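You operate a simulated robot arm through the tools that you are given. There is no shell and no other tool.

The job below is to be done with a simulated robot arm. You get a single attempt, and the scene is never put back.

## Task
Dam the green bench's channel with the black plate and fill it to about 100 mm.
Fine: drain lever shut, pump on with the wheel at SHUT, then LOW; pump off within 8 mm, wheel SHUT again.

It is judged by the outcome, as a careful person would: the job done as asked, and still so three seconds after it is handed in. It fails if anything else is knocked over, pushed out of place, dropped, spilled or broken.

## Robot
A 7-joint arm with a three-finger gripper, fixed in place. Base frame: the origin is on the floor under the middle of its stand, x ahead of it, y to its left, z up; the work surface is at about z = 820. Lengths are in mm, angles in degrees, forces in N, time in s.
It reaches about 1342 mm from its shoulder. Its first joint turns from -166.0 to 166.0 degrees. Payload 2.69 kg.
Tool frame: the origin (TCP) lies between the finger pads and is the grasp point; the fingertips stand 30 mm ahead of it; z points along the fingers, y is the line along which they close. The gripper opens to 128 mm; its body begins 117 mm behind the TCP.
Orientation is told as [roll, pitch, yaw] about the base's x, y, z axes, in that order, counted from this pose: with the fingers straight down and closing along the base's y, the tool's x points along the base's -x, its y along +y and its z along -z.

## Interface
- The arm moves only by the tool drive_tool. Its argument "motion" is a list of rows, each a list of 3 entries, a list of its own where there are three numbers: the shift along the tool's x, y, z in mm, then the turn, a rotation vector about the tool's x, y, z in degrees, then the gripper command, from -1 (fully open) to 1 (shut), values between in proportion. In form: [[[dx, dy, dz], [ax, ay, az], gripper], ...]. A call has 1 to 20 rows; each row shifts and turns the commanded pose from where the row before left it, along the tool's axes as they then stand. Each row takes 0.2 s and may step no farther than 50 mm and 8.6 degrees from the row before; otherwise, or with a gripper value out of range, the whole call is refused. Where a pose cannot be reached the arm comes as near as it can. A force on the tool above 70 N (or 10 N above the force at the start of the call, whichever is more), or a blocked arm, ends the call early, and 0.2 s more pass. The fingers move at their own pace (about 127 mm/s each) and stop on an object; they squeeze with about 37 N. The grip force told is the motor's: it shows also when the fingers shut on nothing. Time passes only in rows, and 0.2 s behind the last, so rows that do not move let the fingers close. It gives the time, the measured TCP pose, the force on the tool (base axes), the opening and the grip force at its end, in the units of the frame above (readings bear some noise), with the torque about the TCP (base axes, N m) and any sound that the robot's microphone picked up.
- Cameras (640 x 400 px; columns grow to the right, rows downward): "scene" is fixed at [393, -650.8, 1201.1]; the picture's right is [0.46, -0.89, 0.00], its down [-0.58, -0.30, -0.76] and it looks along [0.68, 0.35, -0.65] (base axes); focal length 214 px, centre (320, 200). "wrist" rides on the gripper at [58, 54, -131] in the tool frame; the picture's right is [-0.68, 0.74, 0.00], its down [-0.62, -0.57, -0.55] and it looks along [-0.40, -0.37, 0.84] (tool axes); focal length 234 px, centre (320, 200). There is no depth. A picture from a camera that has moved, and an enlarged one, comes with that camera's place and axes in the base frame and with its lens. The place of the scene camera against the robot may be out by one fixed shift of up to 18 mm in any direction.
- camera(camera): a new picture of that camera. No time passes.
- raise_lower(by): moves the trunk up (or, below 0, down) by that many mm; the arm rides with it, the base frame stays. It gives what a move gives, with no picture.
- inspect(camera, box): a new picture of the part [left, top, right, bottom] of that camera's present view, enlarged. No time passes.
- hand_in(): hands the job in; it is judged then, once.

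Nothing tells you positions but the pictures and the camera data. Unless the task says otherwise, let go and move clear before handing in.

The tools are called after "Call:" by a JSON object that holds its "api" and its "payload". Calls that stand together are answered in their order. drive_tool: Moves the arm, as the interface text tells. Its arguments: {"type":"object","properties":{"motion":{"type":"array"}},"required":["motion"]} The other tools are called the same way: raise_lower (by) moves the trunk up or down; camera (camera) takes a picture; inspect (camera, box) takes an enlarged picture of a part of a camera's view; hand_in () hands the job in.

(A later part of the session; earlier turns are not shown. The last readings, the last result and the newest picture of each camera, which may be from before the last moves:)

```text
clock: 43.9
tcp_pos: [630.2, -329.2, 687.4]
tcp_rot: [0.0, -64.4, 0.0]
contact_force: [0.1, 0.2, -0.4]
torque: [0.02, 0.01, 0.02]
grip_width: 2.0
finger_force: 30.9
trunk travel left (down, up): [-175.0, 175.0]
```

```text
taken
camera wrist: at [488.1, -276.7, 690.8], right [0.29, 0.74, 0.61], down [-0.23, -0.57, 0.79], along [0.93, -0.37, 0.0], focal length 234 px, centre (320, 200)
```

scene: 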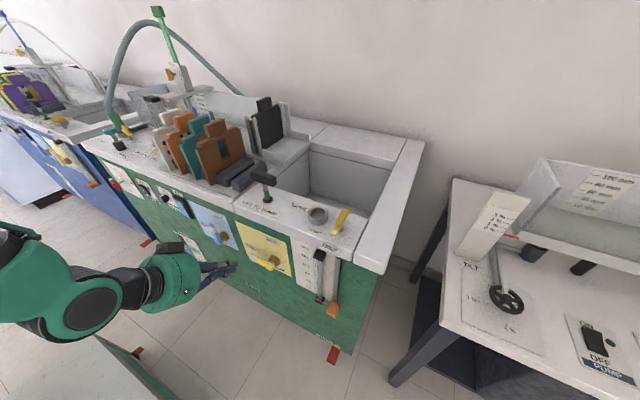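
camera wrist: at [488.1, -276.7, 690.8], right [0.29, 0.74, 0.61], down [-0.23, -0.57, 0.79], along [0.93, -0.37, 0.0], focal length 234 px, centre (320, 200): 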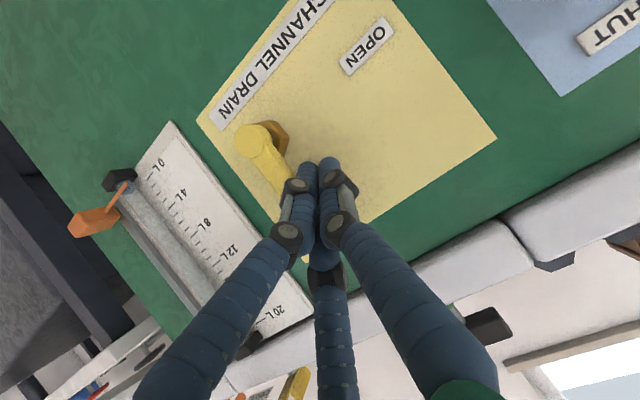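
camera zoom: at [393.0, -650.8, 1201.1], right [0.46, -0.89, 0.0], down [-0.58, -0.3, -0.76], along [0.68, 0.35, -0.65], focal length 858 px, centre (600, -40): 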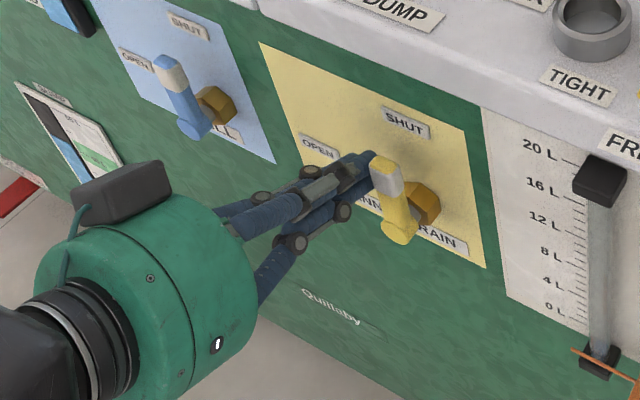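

The drain lever now looks vertical, same as the FILL lever at SHUT. I'll move the fingers off sideways and confirm.

Call:
{"api": "drive_tool", "payload": {"motion": [[[0, 20, 0], [0, 0, 0], 1], [[0, 20, 0], [0, 0, 0], 1], [[0, 0, 0], [0, 0, 0], 1]]}}

Call:
{"api": "inspect", "payload": {"camera": "scene", "box": [225, 210, 305, 270]}}

Call:
{"api": "camera", "payload": {"camera": "wrist"}}

```text
clock: 44.7
tcp_pos: [632.1, -292.1, 687.0]
tcp_rot: [1.1, -64.3, -0.8]
contact_force: [1.0, -0.4, 0.7]
torque: [-0.03, -0.04, -0.01]
grip_width: 2.0
finger_force: 31.7
trunk travel left (down, up): [-175.0, 175.0]
```

```text
6.67 times, centred on (265, 240) of scene
camera zoom: at [393.0, -650.8, 1201.1], right [0.46, -0.89, 0.0], down [-0.58, -0.3, -0.76], along [0.68, 0.35, -0.65], focal length 1430 px, centre (687, -67)
```

zoom: 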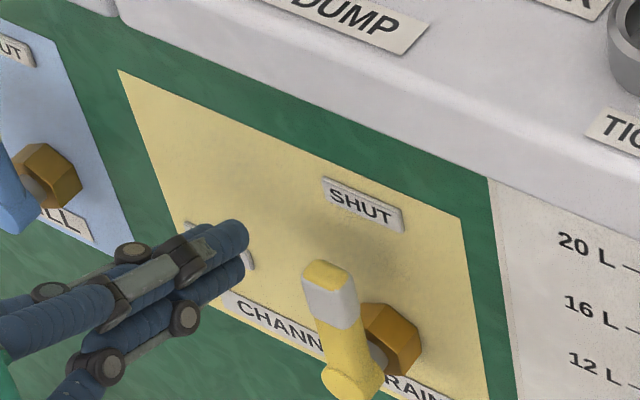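

```text
taken
camera wrist: at [487.3, -239.3, 691.6], right [0.29, 0.73, 0.62], down [-0.22, -0.57, 0.79], along [0.93, -0.37, 0.0], focal length 234 px, centre (320, 200)
```

wrist: 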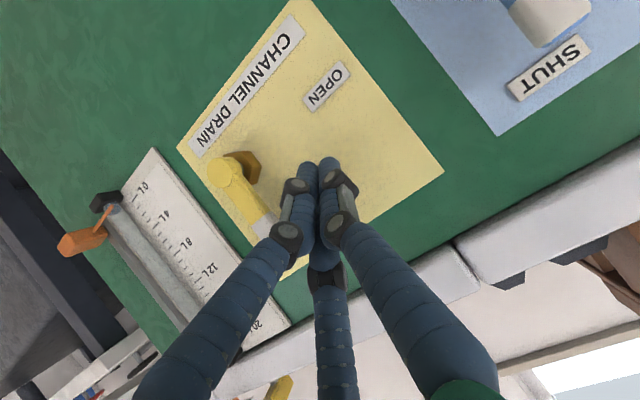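

Drain confirmed at SHUT. Now I'll back off, rise and carry the gripper to the left end to see the pump switch and wheel.

Call:
{"api": "drive_tool", "payload": {"motion": [[[13.5, 0, -18.6], [0, 7, 0], 1], [[13.5, 0, -18.6], [0, 7, 0], 1], [[15, 0, -17], [0, 6, 0], 1], [[0, 0, 0], [0, 0, 0], 1]]}}

```text
clock: 45.7
tcp_pos: [561.8, -290.3, 681.5]
tcp_rot: [-0.1, -44.3, 0.1]
contact_force: [-0.3, -0.8, 0.0]
torque: [-0.02, -0.06, 0.0]
grip_width: 2.2
finger_force: 31.3
trunk travel left (down, up): [-175.0, 175.0]
```

Call:
{"api": "drive_tool", "payload": {"motion": [[[-31.4, 0, -32.2], [0, 0, 0], 1], [[-31.4, 0, -32.2], [0, 0, 0], 1], [[-31.4, 0, -32.2], [0, 0, 0], 1], [[-31.4, 0, -32.2], [0, 0, 0], 1], [[-31.4, 0, -32.2], [0, 0, 0], 1], [[-31.4, 0, -32.2], [0, 0, 0], 1], [[0, 49, 0], [0, 0, 0], 1], [[0, 49, 0], [0, 0, 0], 1], [[0, 49, 0], [0, 0, 0], 1], [[0, 49, 0], [0, 0, 0], 1], [[0, 49, 0], [0, 0, 0], 1], [[0, 49, 0], [0, 0, 0], 1]]}}

Call:
{"api": "camera", "payload": {"camera": "wrist"}}

```text
clock: 48.3
tcp_pos: [549.8, -9.7, 942.0]
tcp_rot: [3.2, -41.0, -0.2]
contact_force: [0.3, 0.0, -0.2]
torque: [0.0, 0.01, 0.01]
grip_width: 2.1
finger_force: 31.5
out of reach, approached as far as the arm can: row 12
trunk travel left (down, up): [-175.0, 175.0]
```

```text
taken
camera wrist: at [418.3, 38.2, 1003.8], right [0.49, 0.73, 0.47], down [0.12, -0.6, 0.79], along [0.86, -0.33, -0.38], focal length 234 px, centre (320, 200)
```

wrist: 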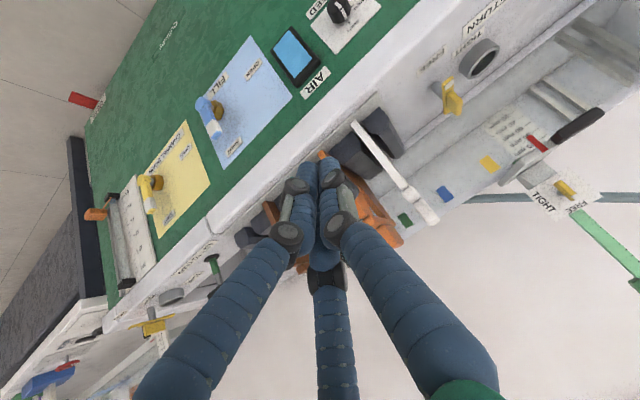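

Call:
{"api": "drive_tool", "payload": {"motion": [[[-20, 40, -15], [0, 0, 0], 1], [[-10, 45, 0], [0, 0, 0], 1], [[0, 49, 0], [0, 0, 0], 1], [[0, 49, 0], [0, 0, 0], 1], [[0, 49, 0], [0, 0, 0], 1], [[0, 49, 0], [0, 0, 0], 1], [[0, 49, 0], [0, 0, 0], 1], [[0, 0, 0], [0, 0, 0], 1]]}}

Call:
{"api": "camera", "payload": {"camera": "wrist"}}

```text
clock: 50.1
tcp_pos: [533.3, 204.8, 958.7]
tcp_rot: [3.7, -36.2, 0.2]
contact_force: [0.9, 1.1, -0.6]
torque: [-0.03, 0.0, -0.01]
grip_width: 2.2
finger_force: 31.4
out of reach, approached as far as the arm can: row 1, 2, 3, 4, 5
trunk travel left (down, up): [-175.0, 175.0]
```

```text
taken
camera wrist: at [406.7, 249.1, 1032.0], right [0.51, 0.74, 0.44], down [0.2, -0.6, 0.78], along [0.83, -0.31, -0.46], focal length 234 px, centre (320, 200)
```

wrist: 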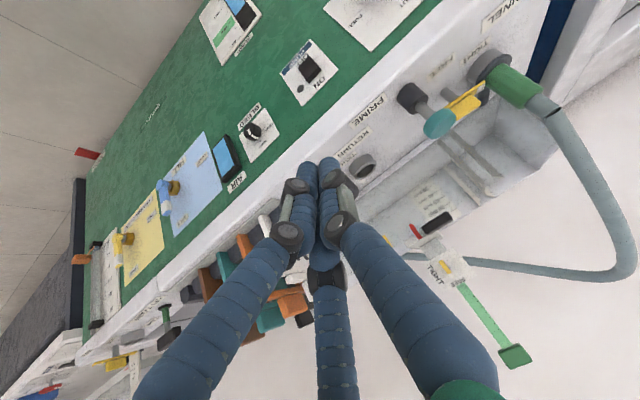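

Call:
{"api": "drive_tool", "payload": {"motion": [[[0, 49, 0], [0, 0, 0], 1], [[0, 49, 0], [0, 0, 0], 1], [[0, 49, 0], [0, 0, 0], 1], [[0, 0, 0], [0, 0, 0], 1]]}}

Call:
{"api": "camera", "payload": {"camera": "wrist"}}

Call:
{"api": "inspect", "payload": {"camera": "wrist", "box": [230, 20, 390, 140]}}

```text
clock: 51.1
tcp_pos: [526.3, 350.6, 964.1]
tcp_rot: [3.7, -36.1, 0.3]
contact_force: [0.0, 0.2, 1.3]
torque: [-0.03, -0.02, -0.04]
grip_width: 1.9
finger_force: 31.8
trunk travel left (down, up): [-175.0, 175.0]
```

```text
taken
camera wrist: at [400.2, 394.5, 1038.6], right [0.51, 0.74, 0.44], down [0.2, -0.6, 0.78], along [0.83, -0.31, -0.46], focal length 234 px, centre (320, 200)
```

wrist: 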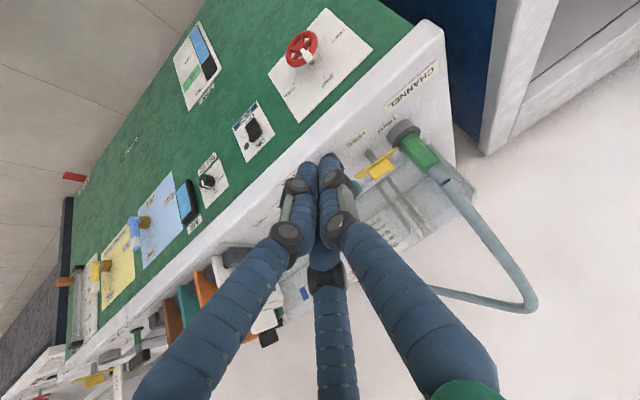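

```text
3.33 times, centred on (310, 80) of wrist
camera zoom: at [400.2, 394.5, 1038.6], right [0.51, 0.74, 0.44], down [0.2, -0.6, 0.78], along [0.83, -0.31, -0.46], focal length 781 px, centre (353, 600)
```

zoom: 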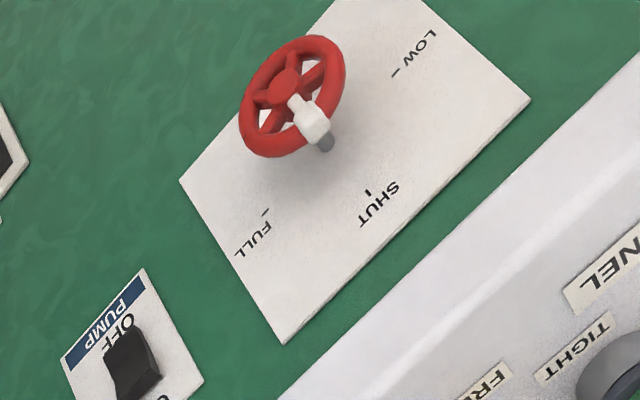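

The wheel (centre ≈(639,403,680), ~60 mm across) points at SHUT. I'll bring the gripper down in front of the panel at the wheel and test the forward-pointing orientation.

Call:
{"api": "drive_tool", "payload": {"motion": [[[0, 0, 0], [3.7, -7, 0], 1], [[26, 8.3, 31.6], [0, -2, 0], 1], [[26, 8.3, 31.6], [0, 0, 0], 1], [[26, 8.3, 31.6], [0, 0, 0], 1], [[26, 8.3, 31.6], [0, 0, 0], 1], [[26, 8.3, 31.6], [0, 0, 0], 1], [[26, 8.3, 31.6], [0, 0, 0], 1], [[0, 0, 0], [0, 0, 0], 1]]}}

Call:
{"api": "camera", "payload": {"camera": "wrist"}}

```text
clock: 52.9
tcp_pos: [549.6, 400.4, 718.9]
tcp_rot: [0.2, -45.1, 0.0]
contact_force: [0.4, -0.3, 0.1]
torque: [-0.02, -0.01, 0.01]
grip_width: 2.0
finger_force: 31.6
trunk travel left (down, up): [-175.0, 175.0]
```

```text
taken
camera wrist: at [415.8, 452.8, 769.8], right [0.48, 0.74, 0.48], down [0.05, -0.57, 0.82], along [0.88, -0.37, -0.31], focal length 234 px, centre (320, 200)
```

wrist: 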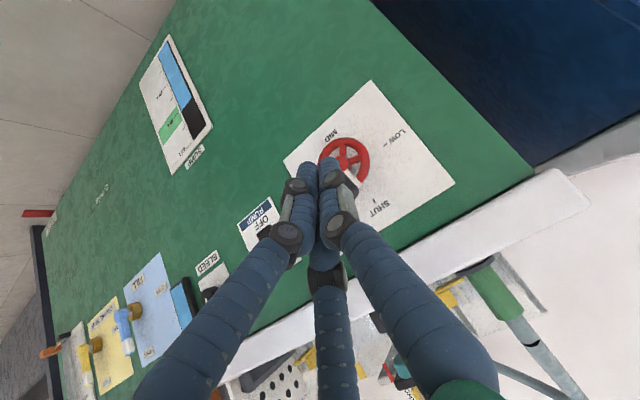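

Call:
{"api": "drive_tool", "payload": {"motion": [[[0, 0, 0], [0, -8.5, 0], 1], [[0, 0, 0], [0, -8.5, 0], 1], [[0, 0, 0], [0, -8.5, 0], 1], [[0, 0, 0], [0, -8.5, 0], 1], [[0, 0, 0], [0, 0, 0], 1]]}}

Call:
{"api": "camera", "payload": {"camera": "wrist"}}

Call:
{"api": "camera", "payload": {"camera": "scene"}}

```text
clock: 54.1
tcp_pos: [549.0, 399.9, 721.8]
tcp_rot: [0.9, -79.2, -0.6]
contact_force: [0.3, -0.1, 0.5]
torque: [0.01, -0.03, -0.04]
grip_width: 2.1
finger_force: 31.7
trunk travel left (down, up): [-175.0, 175.0]
```

```text
taken
camera wrist: at [409.0, 453.5, 688.9], right [0.13, 0.73, 0.67], down [-0.42, -0.57, 0.71], along [0.9, -0.37, 0.24], focal length 234 px, centre (320, 200)
```

wrist: 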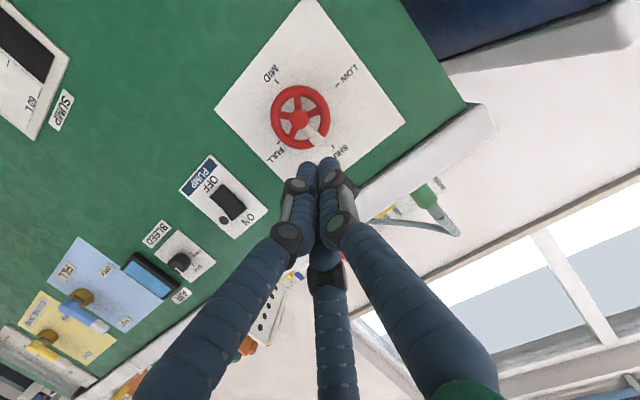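

```text
taken
```

scene: 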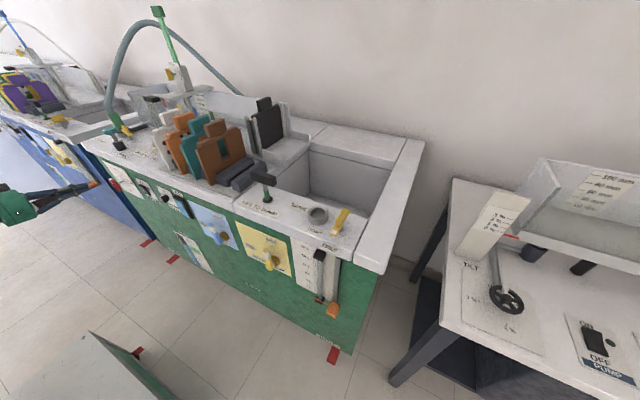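

Pitch −79° works here and the view of wheel and pump switch is good. I'll zoom in on both for exact positions.

Call:
{"api": "inspect", "payload": {"camera": "wrist", "box": [250, 60, 370, 160]}}

Call:
{"api": "inspect", "payload": {"camera": "wrist", "box": [170, 145, 280, 245]}}

```text
4.00 times, centred on (310, 110) of wrist
camera zoom: at [409.0, 453.5, 688.9], right [0.13, 0.73, 0.67], down [-0.42, -0.57, 0.71], along [0.9, -0.37, 0.24], focal length 937 px, centre (360, 560)
```

zoom: 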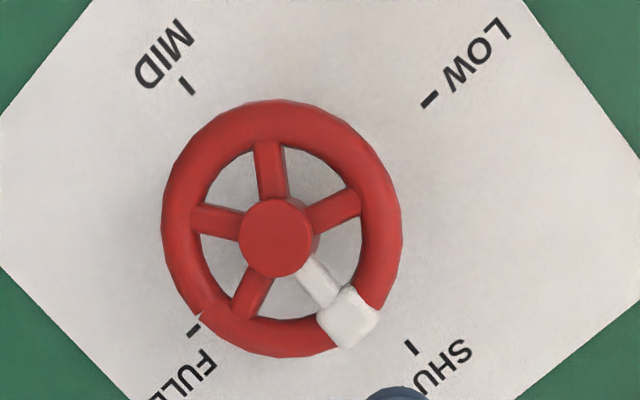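

```text
4.00 times, centred on (225, 195) of wrist
camera zoom: at [409.0, 453.5, 688.9], right [0.13, 0.73, 0.67], down [-0.42, -0.57, 0.71], along [0.9, -0.37, 0.24], focal length 937 px, centre (700, 220)
```

zoom: 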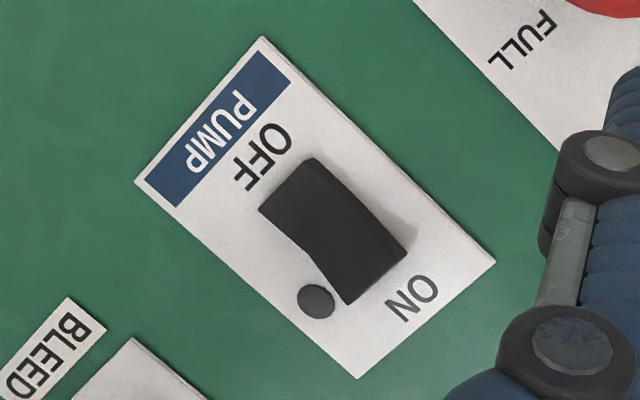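

Wheel centre is about (643,401,673), radius ~29 mm; the pump rocker is at about y=251, z=663–704 with the ON (upper) half raised. Before switching the pump on, I'll rehearse the wheel-turning wrist motion in free air in front of the wheel.

Call:
{"api": "drive_tool", "payload": {"motion": [[[23, 1, 10], [0, -5.4, 0], 1], [[23, 1, 8], [0, -5.4, 0], 1], [[0, 0, 0], [0, 0, 0], -0.6], [[0, 0, 0], [0, 0, 0], -0.6], [[0, 0, 0], [0, 0, 0], -0.6]]}}

Call:
{"api": "drive_tool", "payload": {"motion": [[[0, 0, 0], [0, 0, 8], -0.6], [[0, 0, 0], [0, 0, 8], -0.6], [[0, 0, 0], [0, 0, 8], -0.6], [[0, 0, 0], [0, 0, 6], -0.6], [[0, 0, 0], [0, 0, 0], -0.6]]}}

Call:
{"api": "camera", "payload": {"camera": "wrist"}}

```text
clock: 55.3
tcp_pos: [559.8, 402.6, 674.4]
tcp_rot: [59.3, -89.8, -59.2]
contact_force: [-0.2, 0.3, -0.3]
torque: [-0.04, 0.01, -0.01]
grip_width: 102.5
finger_force: 0.0
trunk travel left (down, up): [-175.0, 175.0]
```

```text
clock: 56.5
tcp_pos: [559.9, 402.5, 674.2]
tcp_rot: [89.7, -59.8, -89.7]
contact_force: [-0.2, 0.8, 0.0]
torque: [-0.01, -0.01, -0.04]
grip_width: 102.5
finger_force: 0.1
trunk travel left (down, up): [-175.0, 175.0]
```

```text
taken
camera wrist: at [428.4, 477.4, 650.6], right [0.0, 0.3, 0.96], down [-0.55, -0.8, 0.25], along [0.84, -0.52, 0.16], focal length 234 px, centre (320, 200)
```

wrist: 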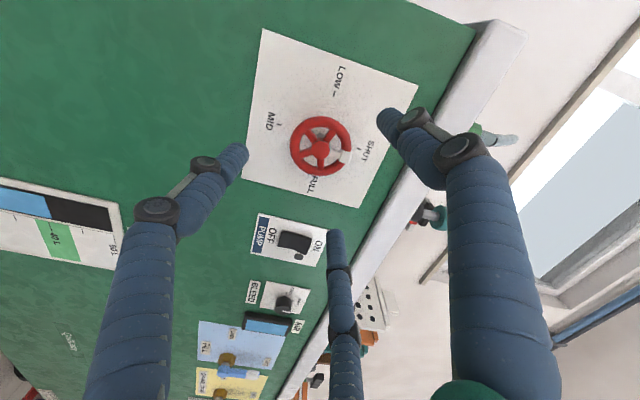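

The three fingers frame the wheel with the pointer between them. Now I'll rehearse the 90° turn in air.

Call:
{"api": "drive_tool", "payload": {"motion": [[[0, 0, 0], [0, 0, -8.2], -0.6], [[0, 0, 0], [0, 0, -8.2], -0.6], [[0, 0, 0], [0, 0, -8.2], -0.6], [[0, 0, 0], [0, 0, -8.2], -0.6], [[0, 0, 0], [0, 0, -8.2], -0.6], [[0, 0, 0], [0, 0, -8.2], -0.6], [[0, 0, 0], [0, 0, -8.2], -0.6], [[0, 0, 0], [0, 0, -8.2], -0.6], [[0, 0, 0], [0, 0, -8.2], -0.6], [[0, 0, 0], [0, 0, -8.2], -0.6], [[0, 0, 0], [0, 0, -8], -0.6], [[0, 0, 0], [0, 0, 0], -0.6]]}}

Call:
{"api": "camera", "payload": {"camera": "wrist"}}

```text
clock: 59.1
tcp_pos: [559.6, 402.5, 676.0]
tcp_rot: [-89.8, -30.1, 90.1]
contact_force: [0.4, -0.1, -0.5]
torque: [0.01, 0.0, -0.01]
grip_width: 102.4
finger_force: 0.1
trunk travel left (down, up): [-175.0, 175.0]
```

```text
taken
camera wrist: at [428.9, 378.8, 598.9], right [0.0, 0.95, -0.3], down [-0.55, 0.25, 0.8], along [0.84, 0.17, 0.52], focal length 234 px, centre (320, 200)
```

wrist: 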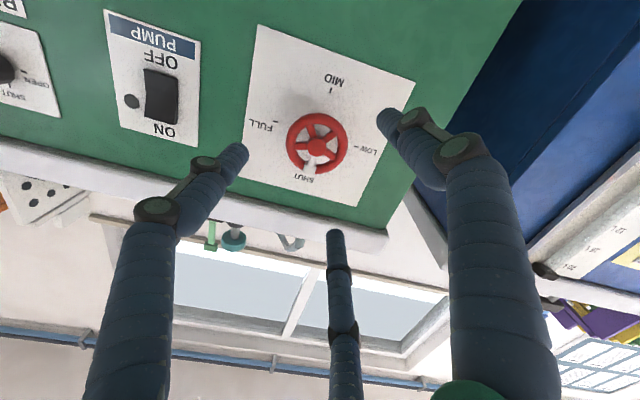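

The full turn is reachable. I'll turn back to the grip orientation, close the fingers and move in front of the pump rocker.

Call:
{"api": "drive_tool", "payload": {"motion": [[[0, 0, 0], [0, 0, 8.2], 1], [[0, 0, 0], [0, 0, 8.2], 1], [[0, 0, 0], [0, 0, 8.2], 1], [[0, 0, 0], [0, 0, 8.2], 1], [[0, 0, 0], [0, 0, 8.2], 1], [[0, 0, 0], [0, 0, 8.2], 1], [[0, 0, 0], [0, 0, 8.2], 1], [[0, 0, 0], [0, 0, 8.2], 1], [[0, 0, 0], [0, 0, 8.2], 1], [[0, 0, 0], [0, 0, 8.2], 1], [[0, 0, 0], [0, 0, 8], 1], [[0, 0, 0], [0, 0, 0], 1]]}}

```text
clock: 61.7
tcp_pos: [559.9, 402.6, 675.7]
tcp_rot: [89.8, -59.8, -89.7]
contact_force: [-0.8, -0.1, 0.1]
torque: [-0.01, 0.02, 0.02]
grip_width: 2.1
finger_force: 31.5
trunk travel left (down, up): [-175.0, 175.0]
```

Call:
{"api": "drive_tool", "payload": {"motion": [[[-24.5, -29.4, 5], [0, 0, 0], 1], [[-24.5, -29.4, 5], [0, 0, 0], 1], [[-24.5, -29.4, 5], [0, 0, 0], 1], [[-24.5, -29.4, 5], [0, 0, 0], 1], [[0, 0, 0], [0, 0, 0], 1]]}}

Call:
{"api": "camera", "payload": {"camera": "wrist"}}

Call:
{"api": "inspect", "payload": {"camera": "scene", "box": [90, 150, 210, 250]}}

```text
clock: 62.9
tcp_pos: [578.3, 251.6, 700.5]
tcp_rot: [89.7, -59.8, -89.6]
contact_force: [0.7, -0.3, -0.5]
torque: [-0.05, 0.02, 0.06]
grip_width: 2.1
finger_force: 31.6
trunk travel left (down, up): [-175.0, 175.0]
```

```text
taken
camera wrist: at [447.3, 326.4, 676.6], right [0.0, 0.3, 0.96], down [-0.55, -0.8, 0.25], along [0.84, -0.52, 0.16], focal length 234 px, centre (320, 200)
```

wrist: 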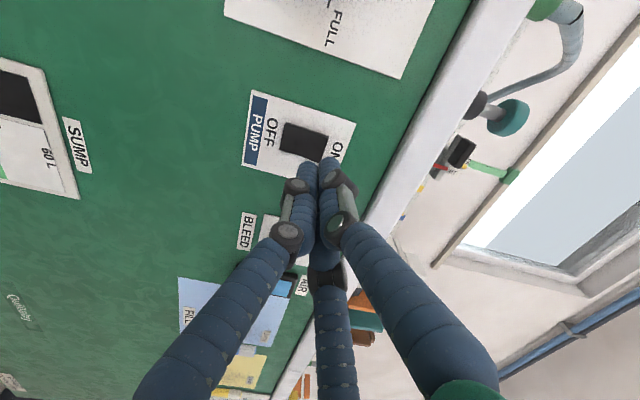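

```text
4.00 times, centred on (150, 200) of scene
camera zoom: at [393.0, -650.8, 1201.1], right [0.46, -0.89, 0.0], down [-0.58, -0.3, -0.76], along [0.68, 0.35, -0.65], focal length 858 px, centre (1000, 200)
```

zoom: 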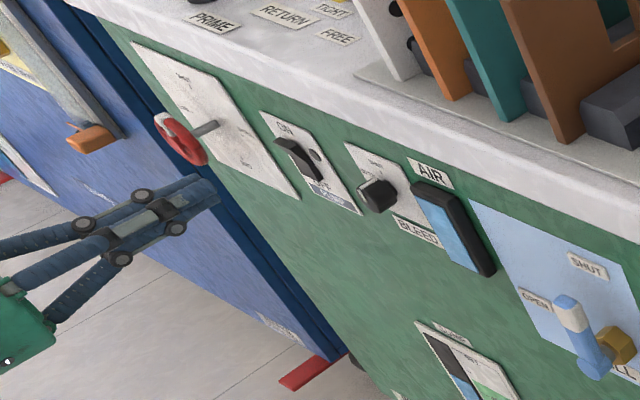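

Call:
{"api": "inspect", "payload": {"camera": "wrist", "box": [230, 80, 360, 180]}}

Call:
{"api": "inspect", "payload": {"camera": "scene", "box": [132, 175, 172, 210]}}

```text
4.00 times, centred on (295, 130) of wrist
camera zoom: at [447.3, 326.4, 676.6], right [0.0, 0.3, 0.96], down [-0.55, -0.8, 0.25], along [0.84, -0.52, 0.16], focal length 937 px, centre (420, 480)
```

zoom: 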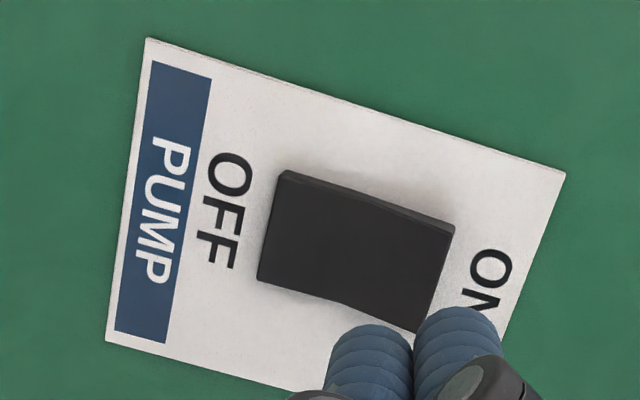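

```text
11.43 times, centred on (152, 192) of scene
camera zoom: at [393.0, -650.8, 1201.1], right [0.46, -0.89, 0.0], down [-0.58, -0.3, -0.76], along [0.68, 0.35, -0.65], focal length 2451 px, centre (2240, 286)
```

zoom: 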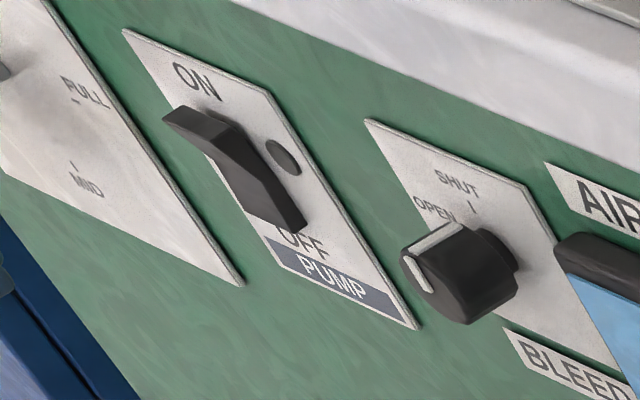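

The rocker's raised ON half is at y≈250, z≈685–705. I'll line up slightly higher (z≈705) and approach.

Call:
{"api": "drive_tool", "payload": {"motion": [[[-4.6, 1, 15], [0, 0, 0], 1], [[0, 0, 20], [0, 0, 0], 1], [[0, 0, 6], [0, 0, 0], 1], [[0, 0, 0], [0, 0, 0], 1]]}}

Call:
{"api": "inspect", "payload": {"camera": "scene", "box": [122, 165, 182, 215]}}

```text
clock: 63.9
tcp_pos: [621.0, 249.8, 704.2]
tcp_rot: [89.8, -59.8, -89.6]
contact_force: [0.6, -0.8, -0.7]
torque: [0.03, -0.01, -0.01]
grip_width: 2.2
finger_force: 30.9
trunk travel left (down, up): [-175.0, 175.0]
```

```text
8.00 times, centred on (152, 190) of scene
camera zoom: at [393.0, -650.8, 1201.1], right [0.46, -0.89, 0.0], down [-0.58, -0.3, -0.76], along [0.68, 0.35, -0.65], focal length 1716 px, centre (1664, 280)
```

zoom: 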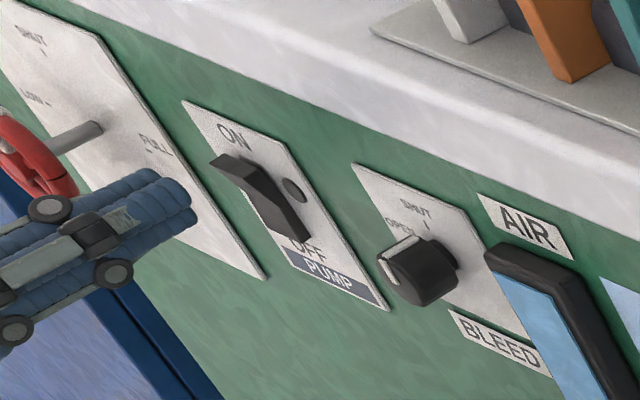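

Call:
{"api": "drive_tool", "payload": {"motion": [[[0, 0, 5], [0, 0, 0], 1], [[0, 0, 4], [0, 0, 0], 1], [[0, 0, 3], [0, 0, 0], 1], [[0, 0, 0], [0, 0, 0], 1]]}}

Call:
{"api": "inspect", "payload": {"camera": "scene", "box": [122, 165, 182, 215]}}

```text
clock: 64.9
tcp_pos: [633.4, 250.5, 704.5]
tcp_rot: [89.8, -59.8, -89.8]
contact_force: [0.9, -0.3, -0.7]
torque: [0.0, -0.02, 0.03]
grip_width: 2.1
finger_force: 31.6
trunk travel left (down, up): [-175.0, 175.0]
```

```text
8.00 times, centred on (152, 190) of scene
camera zoom: at [393.0, -650.8, 1201.1], right [0.46, -0.89, 0.0], down [-0.58, -0.3, -0.76], along [0.68, 0.35, -0.65], focal length 1716 px, centre (1664, 280)
```

zoom: 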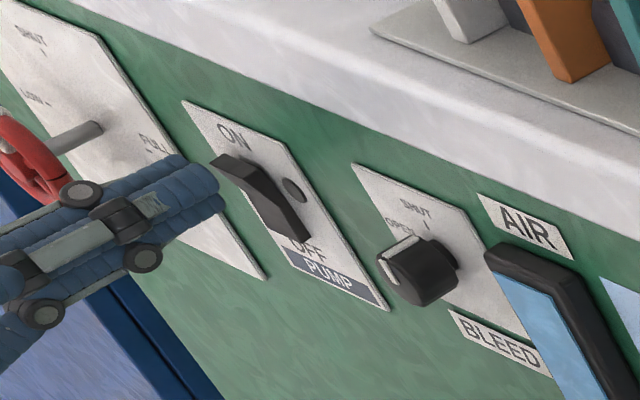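

Call:
{"api": "drive_tool", "payload": {"motion": [[[0, 0, 3], [0, 0, 0], 1], [[0, 0, 3], [0, 0, 0], 1], [[0, 0, 0], [0, 0, 0], 1]]}}

Call:
{"api": "inspect", "payload": {"camera": "scene", "box": [122, 165, 182, 215]}}

```text
clock: 65.7
tcp_pos: [639.4, 249.5, 702.6]
tcp_rot: [89.8, -59.8, -89.7]
contact_force: [0.3, 0.2, -0.1]
torque: [0.02, 0.02, -0.02]
grip_width: 1.7
finger_force: 31.2
trunk travel left (down, up): [-175.0, 175.0]
```

```text
8.00 times, centred on (152, 190) of scene
camera zoom: at [393.0, -650.8, 1201.1], right [0.46, -0.89, 0.0], down [-0.58, -0.3, -0.76], along [0.68, 0.35, -0.65], focal length 1716 px, centre (1664, 280)
```

zoom: 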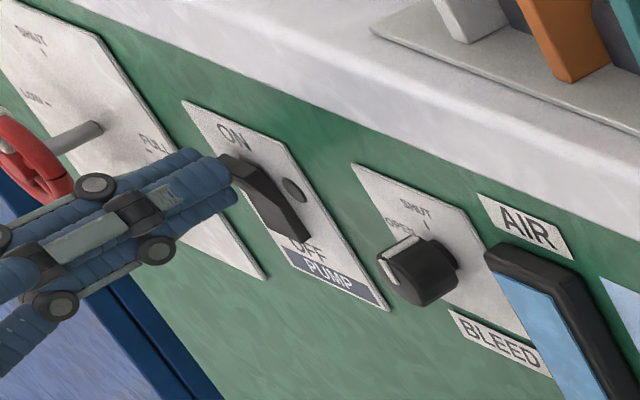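

Call:
{"api": "drive_tool", "payload": {"motion": [[[0, 0, 3], [0, 0, 0], 1], [[0, 0, 2], [0, 0, 0], 1], [[0, 0, 0], [0, 0, 0], 1]]}}

Call:
{"api": "inspect", "payload": {"camera": "scene", "box": [122, 165, 182, 215]}}

```text
clock: 66.5
tcp_pos: [643.2, 250.5, 704.0]
tcp_rot: [89.8, -59.9, -89.6]
contact_force: [-19.0, 6.1, 6.0]
torque: [0.0, 0.11, 0.17]
grip_width: 2.2
finger_force: 31.8
trunk travel left (down, up): [-175.0, 175.0]
heard: click
```

```text
8.00 times, centred on (152, 190) of scene
camera zoom: at [393.0, -650.8, 1201.1], right [0.46, -0.89, 0.0], down [-0.58, -0.3, -0.76], along [0.68, 0.35, -0.65], focal length 1716 px, centre (1664, 280)
```

zoom: 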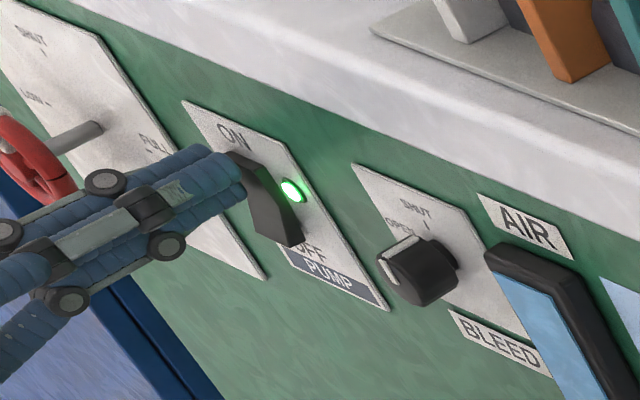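

Click heard and the green lamp is on — pump running with wheel at SHUT. I'll retreat, open, and line up on the wheel.

Call:
{"api": "drive_tool", "payload": {"motion": [[[0, 0, -30], [0, 0, 0], 1], [[0, 0, -30], [0, 0, 0], 1], [[25.6, 28.6, 0], [0, 0, 0], -0.3], [[25.6, 28.6, 0], [0, 0, 0], -0.4], [[25.6, 28.6, 0], [0, 0, 0], -0.4], [[25.6, 28.6, 0], [0, 0, 0], -0.4], [[0, 0, 0], [0, 0, 0], -0.4]]}}

Call:
{"api": "camera", "payload": {"camera": "wrist"}}

Call:
{"api": "inspect", "payload": {"camera": "scene", "box": [180, 80, 300, 150]}}

```text
clock: 68.1
tcp_pos: [584.7, 400.1, 672.8]
tcp_rot: [89.8, -59.9, -89.7]
contact_force: [0.6, 0.0, -0.6]
torque: [0.01, -0.03, -0.03]
grip_width: 89.8
finger_force: 0.1
trunk travel left (down, up): [-175.0, 175.0]
```

```text
taken
camera wrist: at [454.3, 474.0, 649.5], right [0.0, 0.3, 0.95], down [-0.55, -0.8, 0.25], along [0.84, -0.52, 0.16], focal length 234 px, centre (320, 200)
```

wrist: 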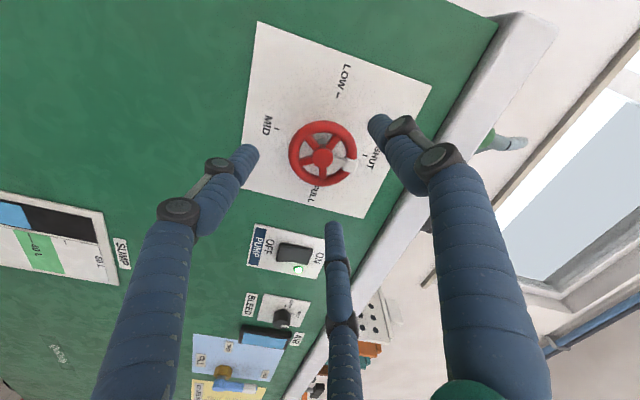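

```text
5.33 times, centred on (240, 115) of scene
camera zoom: at [393.0, -650.8, 1201.1], right [0.46, -0.89, 0.0], down [-0.58, -0.3, -0.76], along [0.68, 0.35, -0.65], focal length 1144 px, centre (747, 653)
```

zoom: 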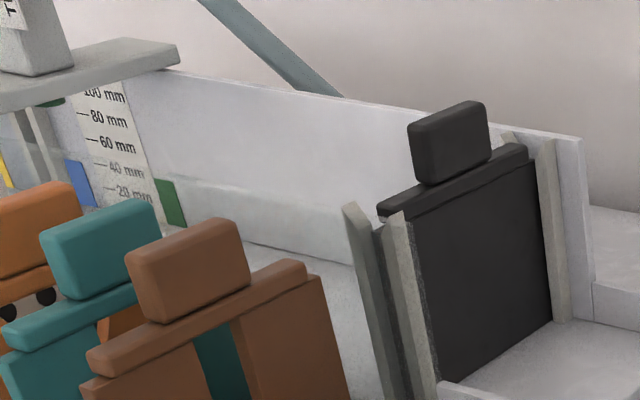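

Well framed. I'll advance around the wheel and close on the rim.

Call:
{"api": "drive_tool", "payload": {"motion": [[[0, 0, 25], [0, 0, 0], -0.4], [[0, 0, 24], [0, 0, 0], -0.4], [[0, 0, 0], [0, 0, 0], -0.4]]}}

Call:
{"api": "camera", "payload": {"camera": "wrist"}}

Call:
{"api": "inspect", "payload": {"camera": "scene", "box": [85, 150, 165, 215]}}

```text
clock: 68.9
tcp_pos: [633.6, 397.0, 675.1]
tcp_rot: [89.8, -59.8, -89.7]
contact_force: [-0.4, -0.5, -0.4]
torque: [0.02, 0.0, 0.0]
grip_width: 89.6
finger_force: 0.0
trunk travel left (down, up): [-175.0, 175.0]
```

```text
taken
camera wrist: at [502.3, 473.6, 650.5], right [0.0, 0.3, 0.95], down [-0.55, -0.8, 0.25], along [0.84, -0.52, 0.16], focal length 234 px, centre (320, 200)
```

wrist: 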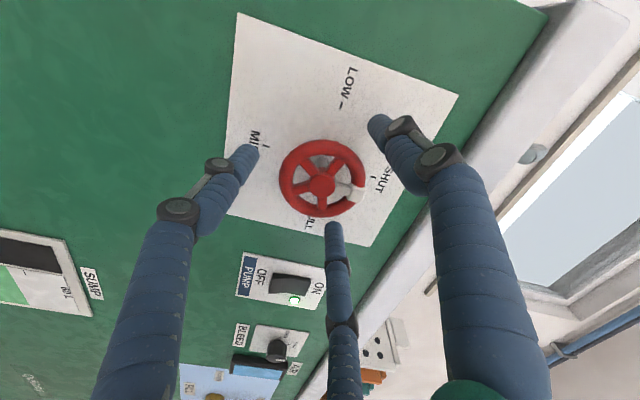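

```text
6.15 times, centred on (125, 182) of scene
camera zoom: at [393.0, -650.8, 1201.1], right [0.46, -0.89, 0.0], down [-0.58, -0.3, -0.76], along [0.68, 0.35, -0.65], focal length 1320 px, centre (1520, 308)
```

zoom: 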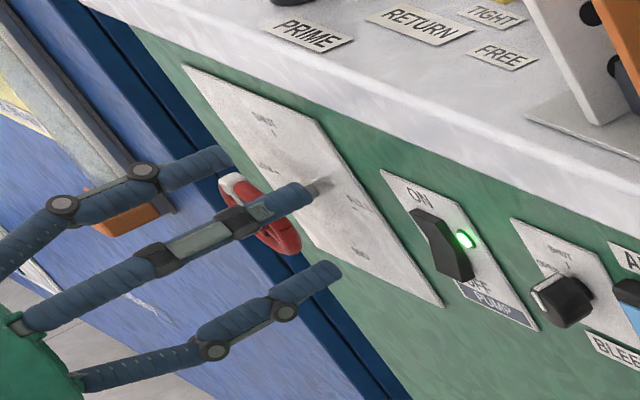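

Call:
{"api": "drive_tool", "payload": {"motion": [[[0, 0, 4], [0, 0, 0], -0.4], [[0, 0, 0], [0, 0, 0], 0], [[0, 0, 0], [0, 0, 0], 0.3], [[0, 0, 0], [0, 0, 0], 1], [[0, 0, 0], [0, 0, 0], 1]]}}

Call:
{"api": "camera", "payload": {"camera": "wrist"}}

Call:
{"api": "inspect", "payload": {"camera": "scene", "box": [85, 150, 165, 215]}}

```text
clock: 70.1
tcp_pos: [635.6, 400.3, 675.1]
tcp_rot: [89.9, -59.8, -89.7]
contact_force: [-2.5, 11.4, -0.5]
torque: [0.0, 0.09, 0.22]
grip_width: 57.8
finger_force: 44.8
trunk travel left (down, up): [-175.0, 175.0]
```

```text
taken
camera wrist: at [506.0, 475.1, 651.1], right [0.0, 0.3, 0.95], down [-0.55, -0.8, 0.25], along [0.84, -0.52, 0.16], focal length 234 px, centre (320, 200)
```

wrist: 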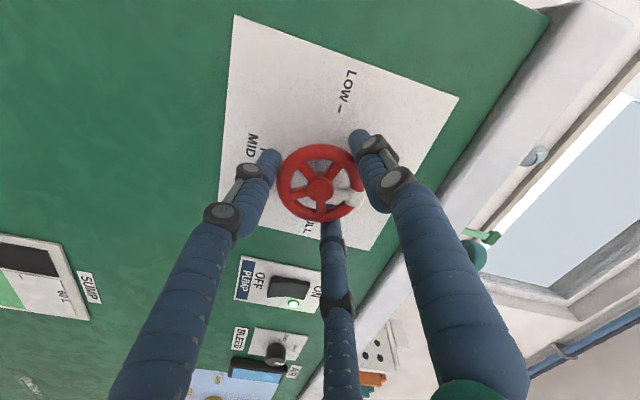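

```text
6.15 times, centred on (125, 182) of scene
camera zoom: at [393.0, -650.8, 1201.1], right [0.46, -0.89, 0.0], down [-0.58, -0.3, -0.76], along [0.68, 0.35, -0.65], focal length 1320 px, centre (1520, 308)
```

zoom: 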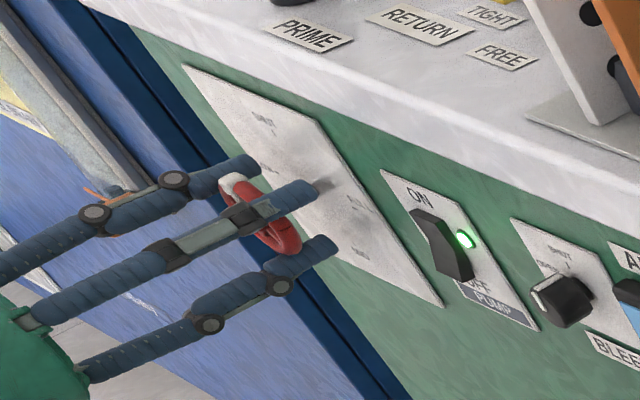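

Rim gripped (58 mm). I'll relieve the small side load and turn counter-clockwise toward LOW, checking as I go.

Call:
{"api": "drive_tool", "payload": {"motion": [[[0.75, 1.3, 0], [0, 0, 0], 1], [[0, 0, 0], [0, 0, -7.5], 1], [[0, 0, 0], [0, 0, -7.5], 1], [[0, 0, 0], [0, 0, -7.5], 1], [[0, 0, 0], [0, 0, 0], 1]]}}

Call:
{"api": "camera", "payload": {"camera": "wrist"}}

```text
clock: 71.3
tcp_pos: [636.6, 399.8, 674.6]
tcp_rot: [90.0, -82.3, -90.1]
contact_force: [20.4, -25.2, 23.5]
torque: [0.01, -0.27, -0.53]
grip_width: 57.9
finger_force: 45.2
trunk travel left (down, up): [-175.0, 175.0]
```

```text
taken
camera wrist: at [506.2, 460.9, 623.7], right [0.0, 0.64, 0.77], down [-0.55, -0.64, 0.53], along [0.84, -0.42, 0.35], focal length 234 px, centre (320, 200)
```

wrist: 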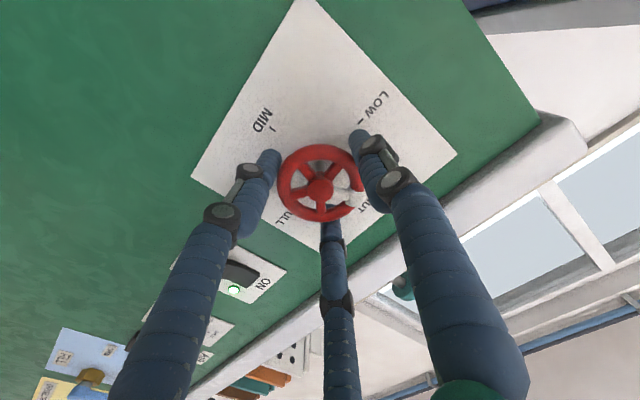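

It turns with the gripper. I'll trim the centre by 1 mm and go on turning.

Call:
{"api": "drive_tool", "payload": {"motion": [[[-1.1, -0.9, -1], [0, 0, 0], 1], [[0, 0, 0], [0, 0, -7.5], 1], [[0, 0, 0], [0, 0, -7.5], 1], [[0, 0, 0], [0, 0, 0], 1]]}}

```text
clock: 72.3
tcp_pos: [636.2, 399.6, 674.6]
tcp_rot: [-89.0, -82.7, 89.1]
contact_force: [33.2, -30.1, 17.2]
torque: [0.0, 0.02, -0.19]
grip_width: 58.1
finger_force: 45.3
trunk travel left (down, up): [-175.0, 175.0]
```

Call:
{"api": "drive_tool", "payload": {"motion": [[[-0.7, -2.1, 2], [0, 0, 0], 1], [[0, 0, 0], [0, 0, 0], 1]]}}

```text
clock: 72.9
tcp_pos: [635.5, 400.0, 674.3]
tcp_rot: [-88.3, -82.6, 88.6]
contact_force: [-5.3, -2.3, 3.6]
torque: [0.01, 0.13, 0.6]
grip_width: 58.0
finger_force: 44.9
trunk travel left (down, up): [-175.0, 175.0]
```

Call:
{"api": "drive_tool", "payload": {"motion": [[[0, 0, 0], [0, 0, -7.5], 1], [[0, 0, 0], [0, 0, -7.5], 1], [[0, 0, 0], [0, 0, -7.5], 1], [[0, 0, 0], [0, 0, 0], 1]]}}

Call:
{"api": "camera", "payload": {"camera": "wrist"}}

Call:
{"api": "inspect", "payload": {"camera": "scene", "box": [180, 80, 300, 150]}}

```text
clock: 73.9
tcp_pos: [636.5, 398.5, 674.4]
tcp_rot: [-89.7, -59.9, 90.0]
contact_force: [-32.4, 15.4, -9.5]
torque: [-0.02, 0.18, 0.34]
grip_width: 58.0
finger_force: 45.0
trunk travel left (down, up): [-175.0, 175.0]
```

```text
taken
camera wrist: at [504.9, 416.3, 597.5], right [0.0, 0.98, 0.22], down [-0.55, -0.18, 0.82], along [0.84, -0.12, 0.53], focal length 234 px, centre (320, 200)
```

wrist: 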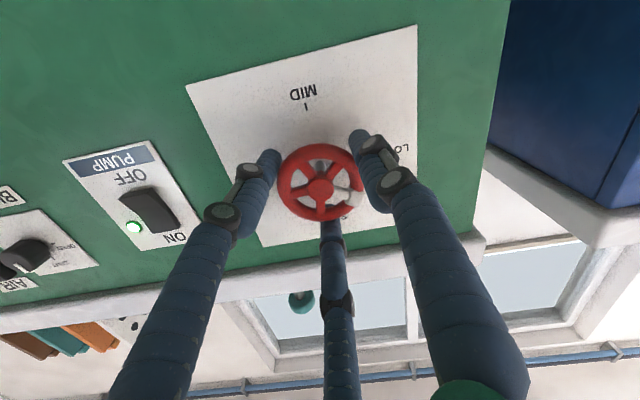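

```text
5.33 times, centred on (240, 115) of scene
camera zoom: at [393.0, -650.8, 1201.1], right [0.46, -0.89, 0.0], down [-0.58, -0.3, -0.76], along [0.68, 0.35, -0.65], focal length 1144 px, centre (747, 653)
```

zoom: 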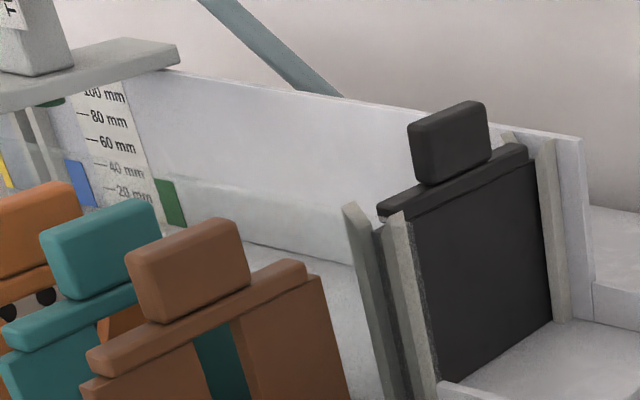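

Two-thirds of the way. Trim and finish the last 30° to LOW.

Call:
{"api": "drive_tool", "payload": {"motion": [[[0, 0.8, -1.7], [0, 0, 0], 1], [[0, 0, 0], [0, 0, -7.5], 1], [[0, 0, 0], [0, 0, -7.5], 1], [[0, 0, 0], [0, 0, -7.5], 1], [[0, 0, 0], [0, 0, 0], 1]]}}

Call:
{"api": "camera", "payload": {"camera": "wrist"}}

Call:
{"api": "inspect", "payload": {"camera": "wrist", "box": [260, 100, 420, 230]}}

Call:
{"api": "inspect", "payload": {"camera": "scene", "box": [180, 80, 300, 150]}}

```text
clock: 75.1
tcp_pos: [636.6, 399.4, 675.8]
tcp_rot: [-89.9, -37.6, 90.0]
contact_force: [2.8, -1.9, -9.4]
torque: [0.0, -0.28, -0.45]
grip_width: 57.8
finger_force: 45.8
trunk travel left (down, up): [-175.0, 175.0]
```

```text
taken
camera wrist: at [505.3, 385.9, 596.8], right [0.0, 0.99, -0.17], down [-0.55, 0.14, 0.82], along [0.84, 0.09, 0.54], focal length 234 px, centre (320, 200)
```

wrist: 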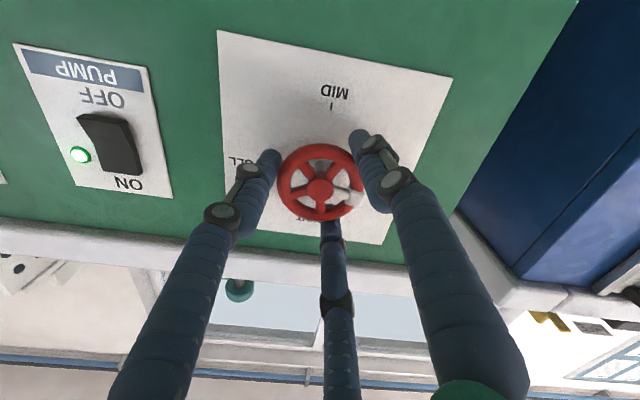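

```text
3.08 times, centred on (340, 165) of wrist
camera zoom: at [505.3, 385.9, 596.8], right [0.0, 0.99, -0.17], down [-0.55, 0.14, 0.82], along [0.84, 0.09, 0.54], focal length 720 px, centre (258, 308)
```

zoom: 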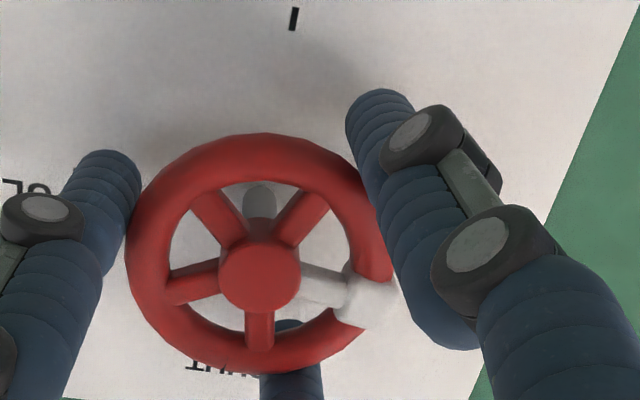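

```text
5.33 times, centred on (240, 115) of scene
camera zoom: at [393.0, -650.8, 1201.1], right [0.46, -0.89, 0.0], down [-0.58, -0.3, -0.76], along [0.68, 0.35, -0.65], focal length 1144 px, centre (747, 653)
```

zoom: 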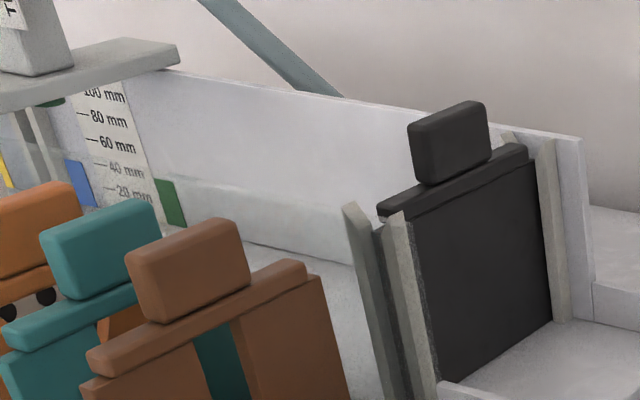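

Call:
{"api": "drive_tool", "payload": {"motion": [[[0, 0, 0], [0, 0, -7.5], 1], [[0, 0, 0], [0, 0, 0], 1]]}}

Call:
{"api": "inspect", "payload": {"camera": "wrist", "box": [260, 100, 420, 230]}}

Call:
{"api": "inspect", "payload": {"camera": "scene", "box": [180, 80, 260, 130]}}

Call:
{"api": "camera", "payload": {"camera": "scene"}}

```text
clock: 75.7
tcp_pos: [637.2, 399.5, 675.1]
tcp_rot: [-89.8, -30.1, 90.0]
contact_force: [9.6, -5.6, -10.5]
torque: [0.02, -0.21, -0.4]
grip_width: 57.9
finger_force: 45.4
trunk travel left (down, up): [-175.0, 175.0]
```

```text
3.08 times, centred on (340, 165) of wrist
camera zoom: at [505.2, 375.9, 599.3], right [0.0, 0.95, -0.3], down [-0.55, 0.25, 0.8], along [0.84, 0.16, 0.52], focal length 720 px, centre (258, 308)
```

zoom: 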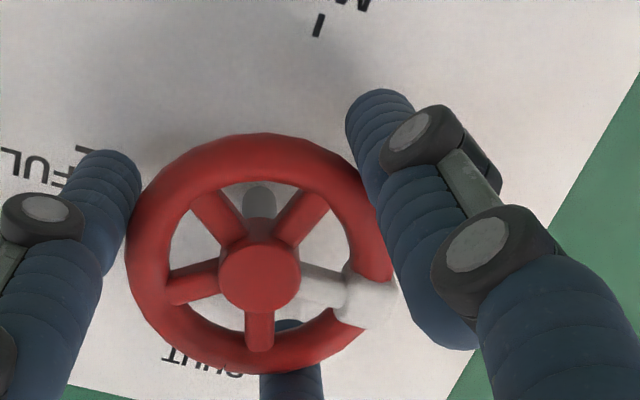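

```text
8.00 times, centred on (220, 105) of scene
camera zoom: at [393.0, -650.8, 1201.1], right [0.46, -0.89, 0.0], down [-0.58, -0.3, -0.76], along [0.68, 0.35, -0.65], focal length 1716 px, centre (1120, 960)
```

zoom: 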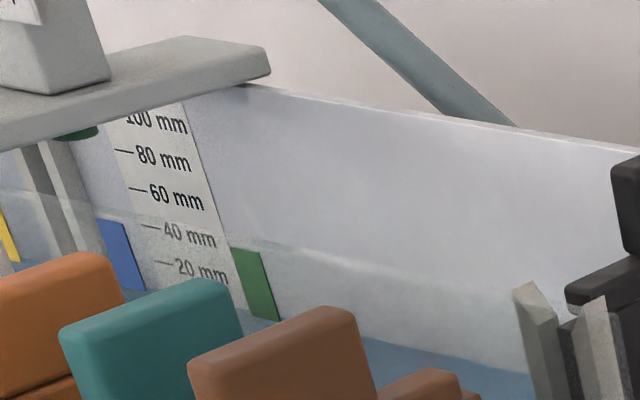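

```text
taken
```

scene: 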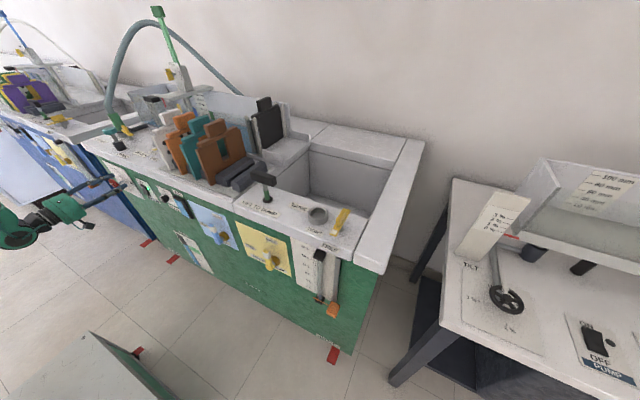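

Water is flowing at LOW (blue on the channel floor). I'll release the wheel, retreat and stand ready at the pump's OFF half, checking the level.

Call:
{"api": "drive_tool", "payload": {"motion": [[[0, 0, 0], [0, 0, 0], 0], [[0, 0, 0], [0, 0, 0], -0.4], [[0, 0, -26], [0, 0, 0], -0.4], [[0, 0, -26], [0, 0, 0], -0.4], [[33.5, -17, 0], [0, 0, 0], 1], [[33.5, -17, 0], [0, 0, 0], 1], [[33.5, -17, 0], [0, 0, 0], 1], [[33.5, -17, 0], [0, 0, 0], 1]]}}

Call:
{"api": "inspect", "payload": {"camera": "scene", "box": [180, 80, 260, 130]}}

Call:
{"api": "inspect", "payload": {"camera": "scene", "box": [85, 150, 185, 215]}}

```text
clock: 77.5
tcp_pos: [584.7, 251.9, 664.2]
tcp_rot: [-89.9, -30.2, 90.0]
contact_force: [-0.5, 0.9, -1.0]
torque: [-0.01, 0.02, 0.01]
grip_width: 2.2
finger_force: 31.2
trunk travel left (down, up): [-175.0, 175.0]
```

```text
8.00 times, centred on (220, 105) of scene
camera zoom: at [393.0, -650.8, 1201.1], right [0.46, -0.89, 0.0], down [-0.58, -0.3, -0.76], along [0.68, 0.35, -0.65], focal length 1716 px, centre (1120, 960)
```

zoom: 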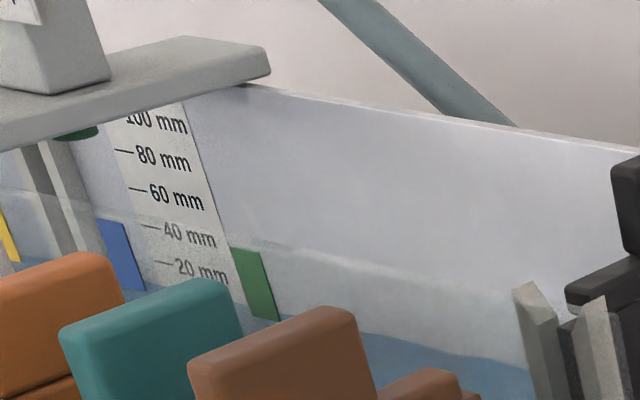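

```text
6.15 times, centred on (135, 182) of scene
camera zoom: at [393.0, -650.8, 1201.1], right [0.46, -0.89, 0.0], down [-0.58, -0.3, -0.76], along [0.68, 0.35, -0.65], focal length 1320 px, centre (1458, 308)
```

zoom: 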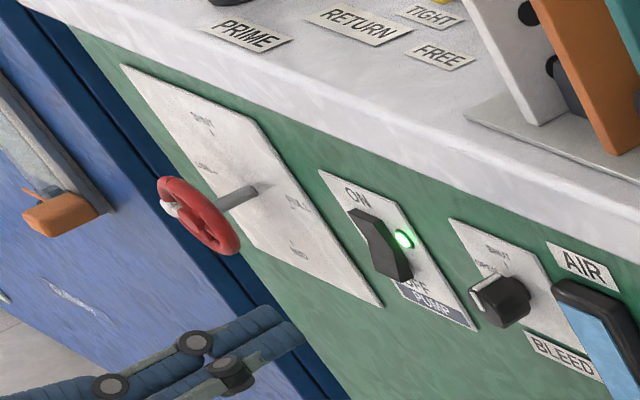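

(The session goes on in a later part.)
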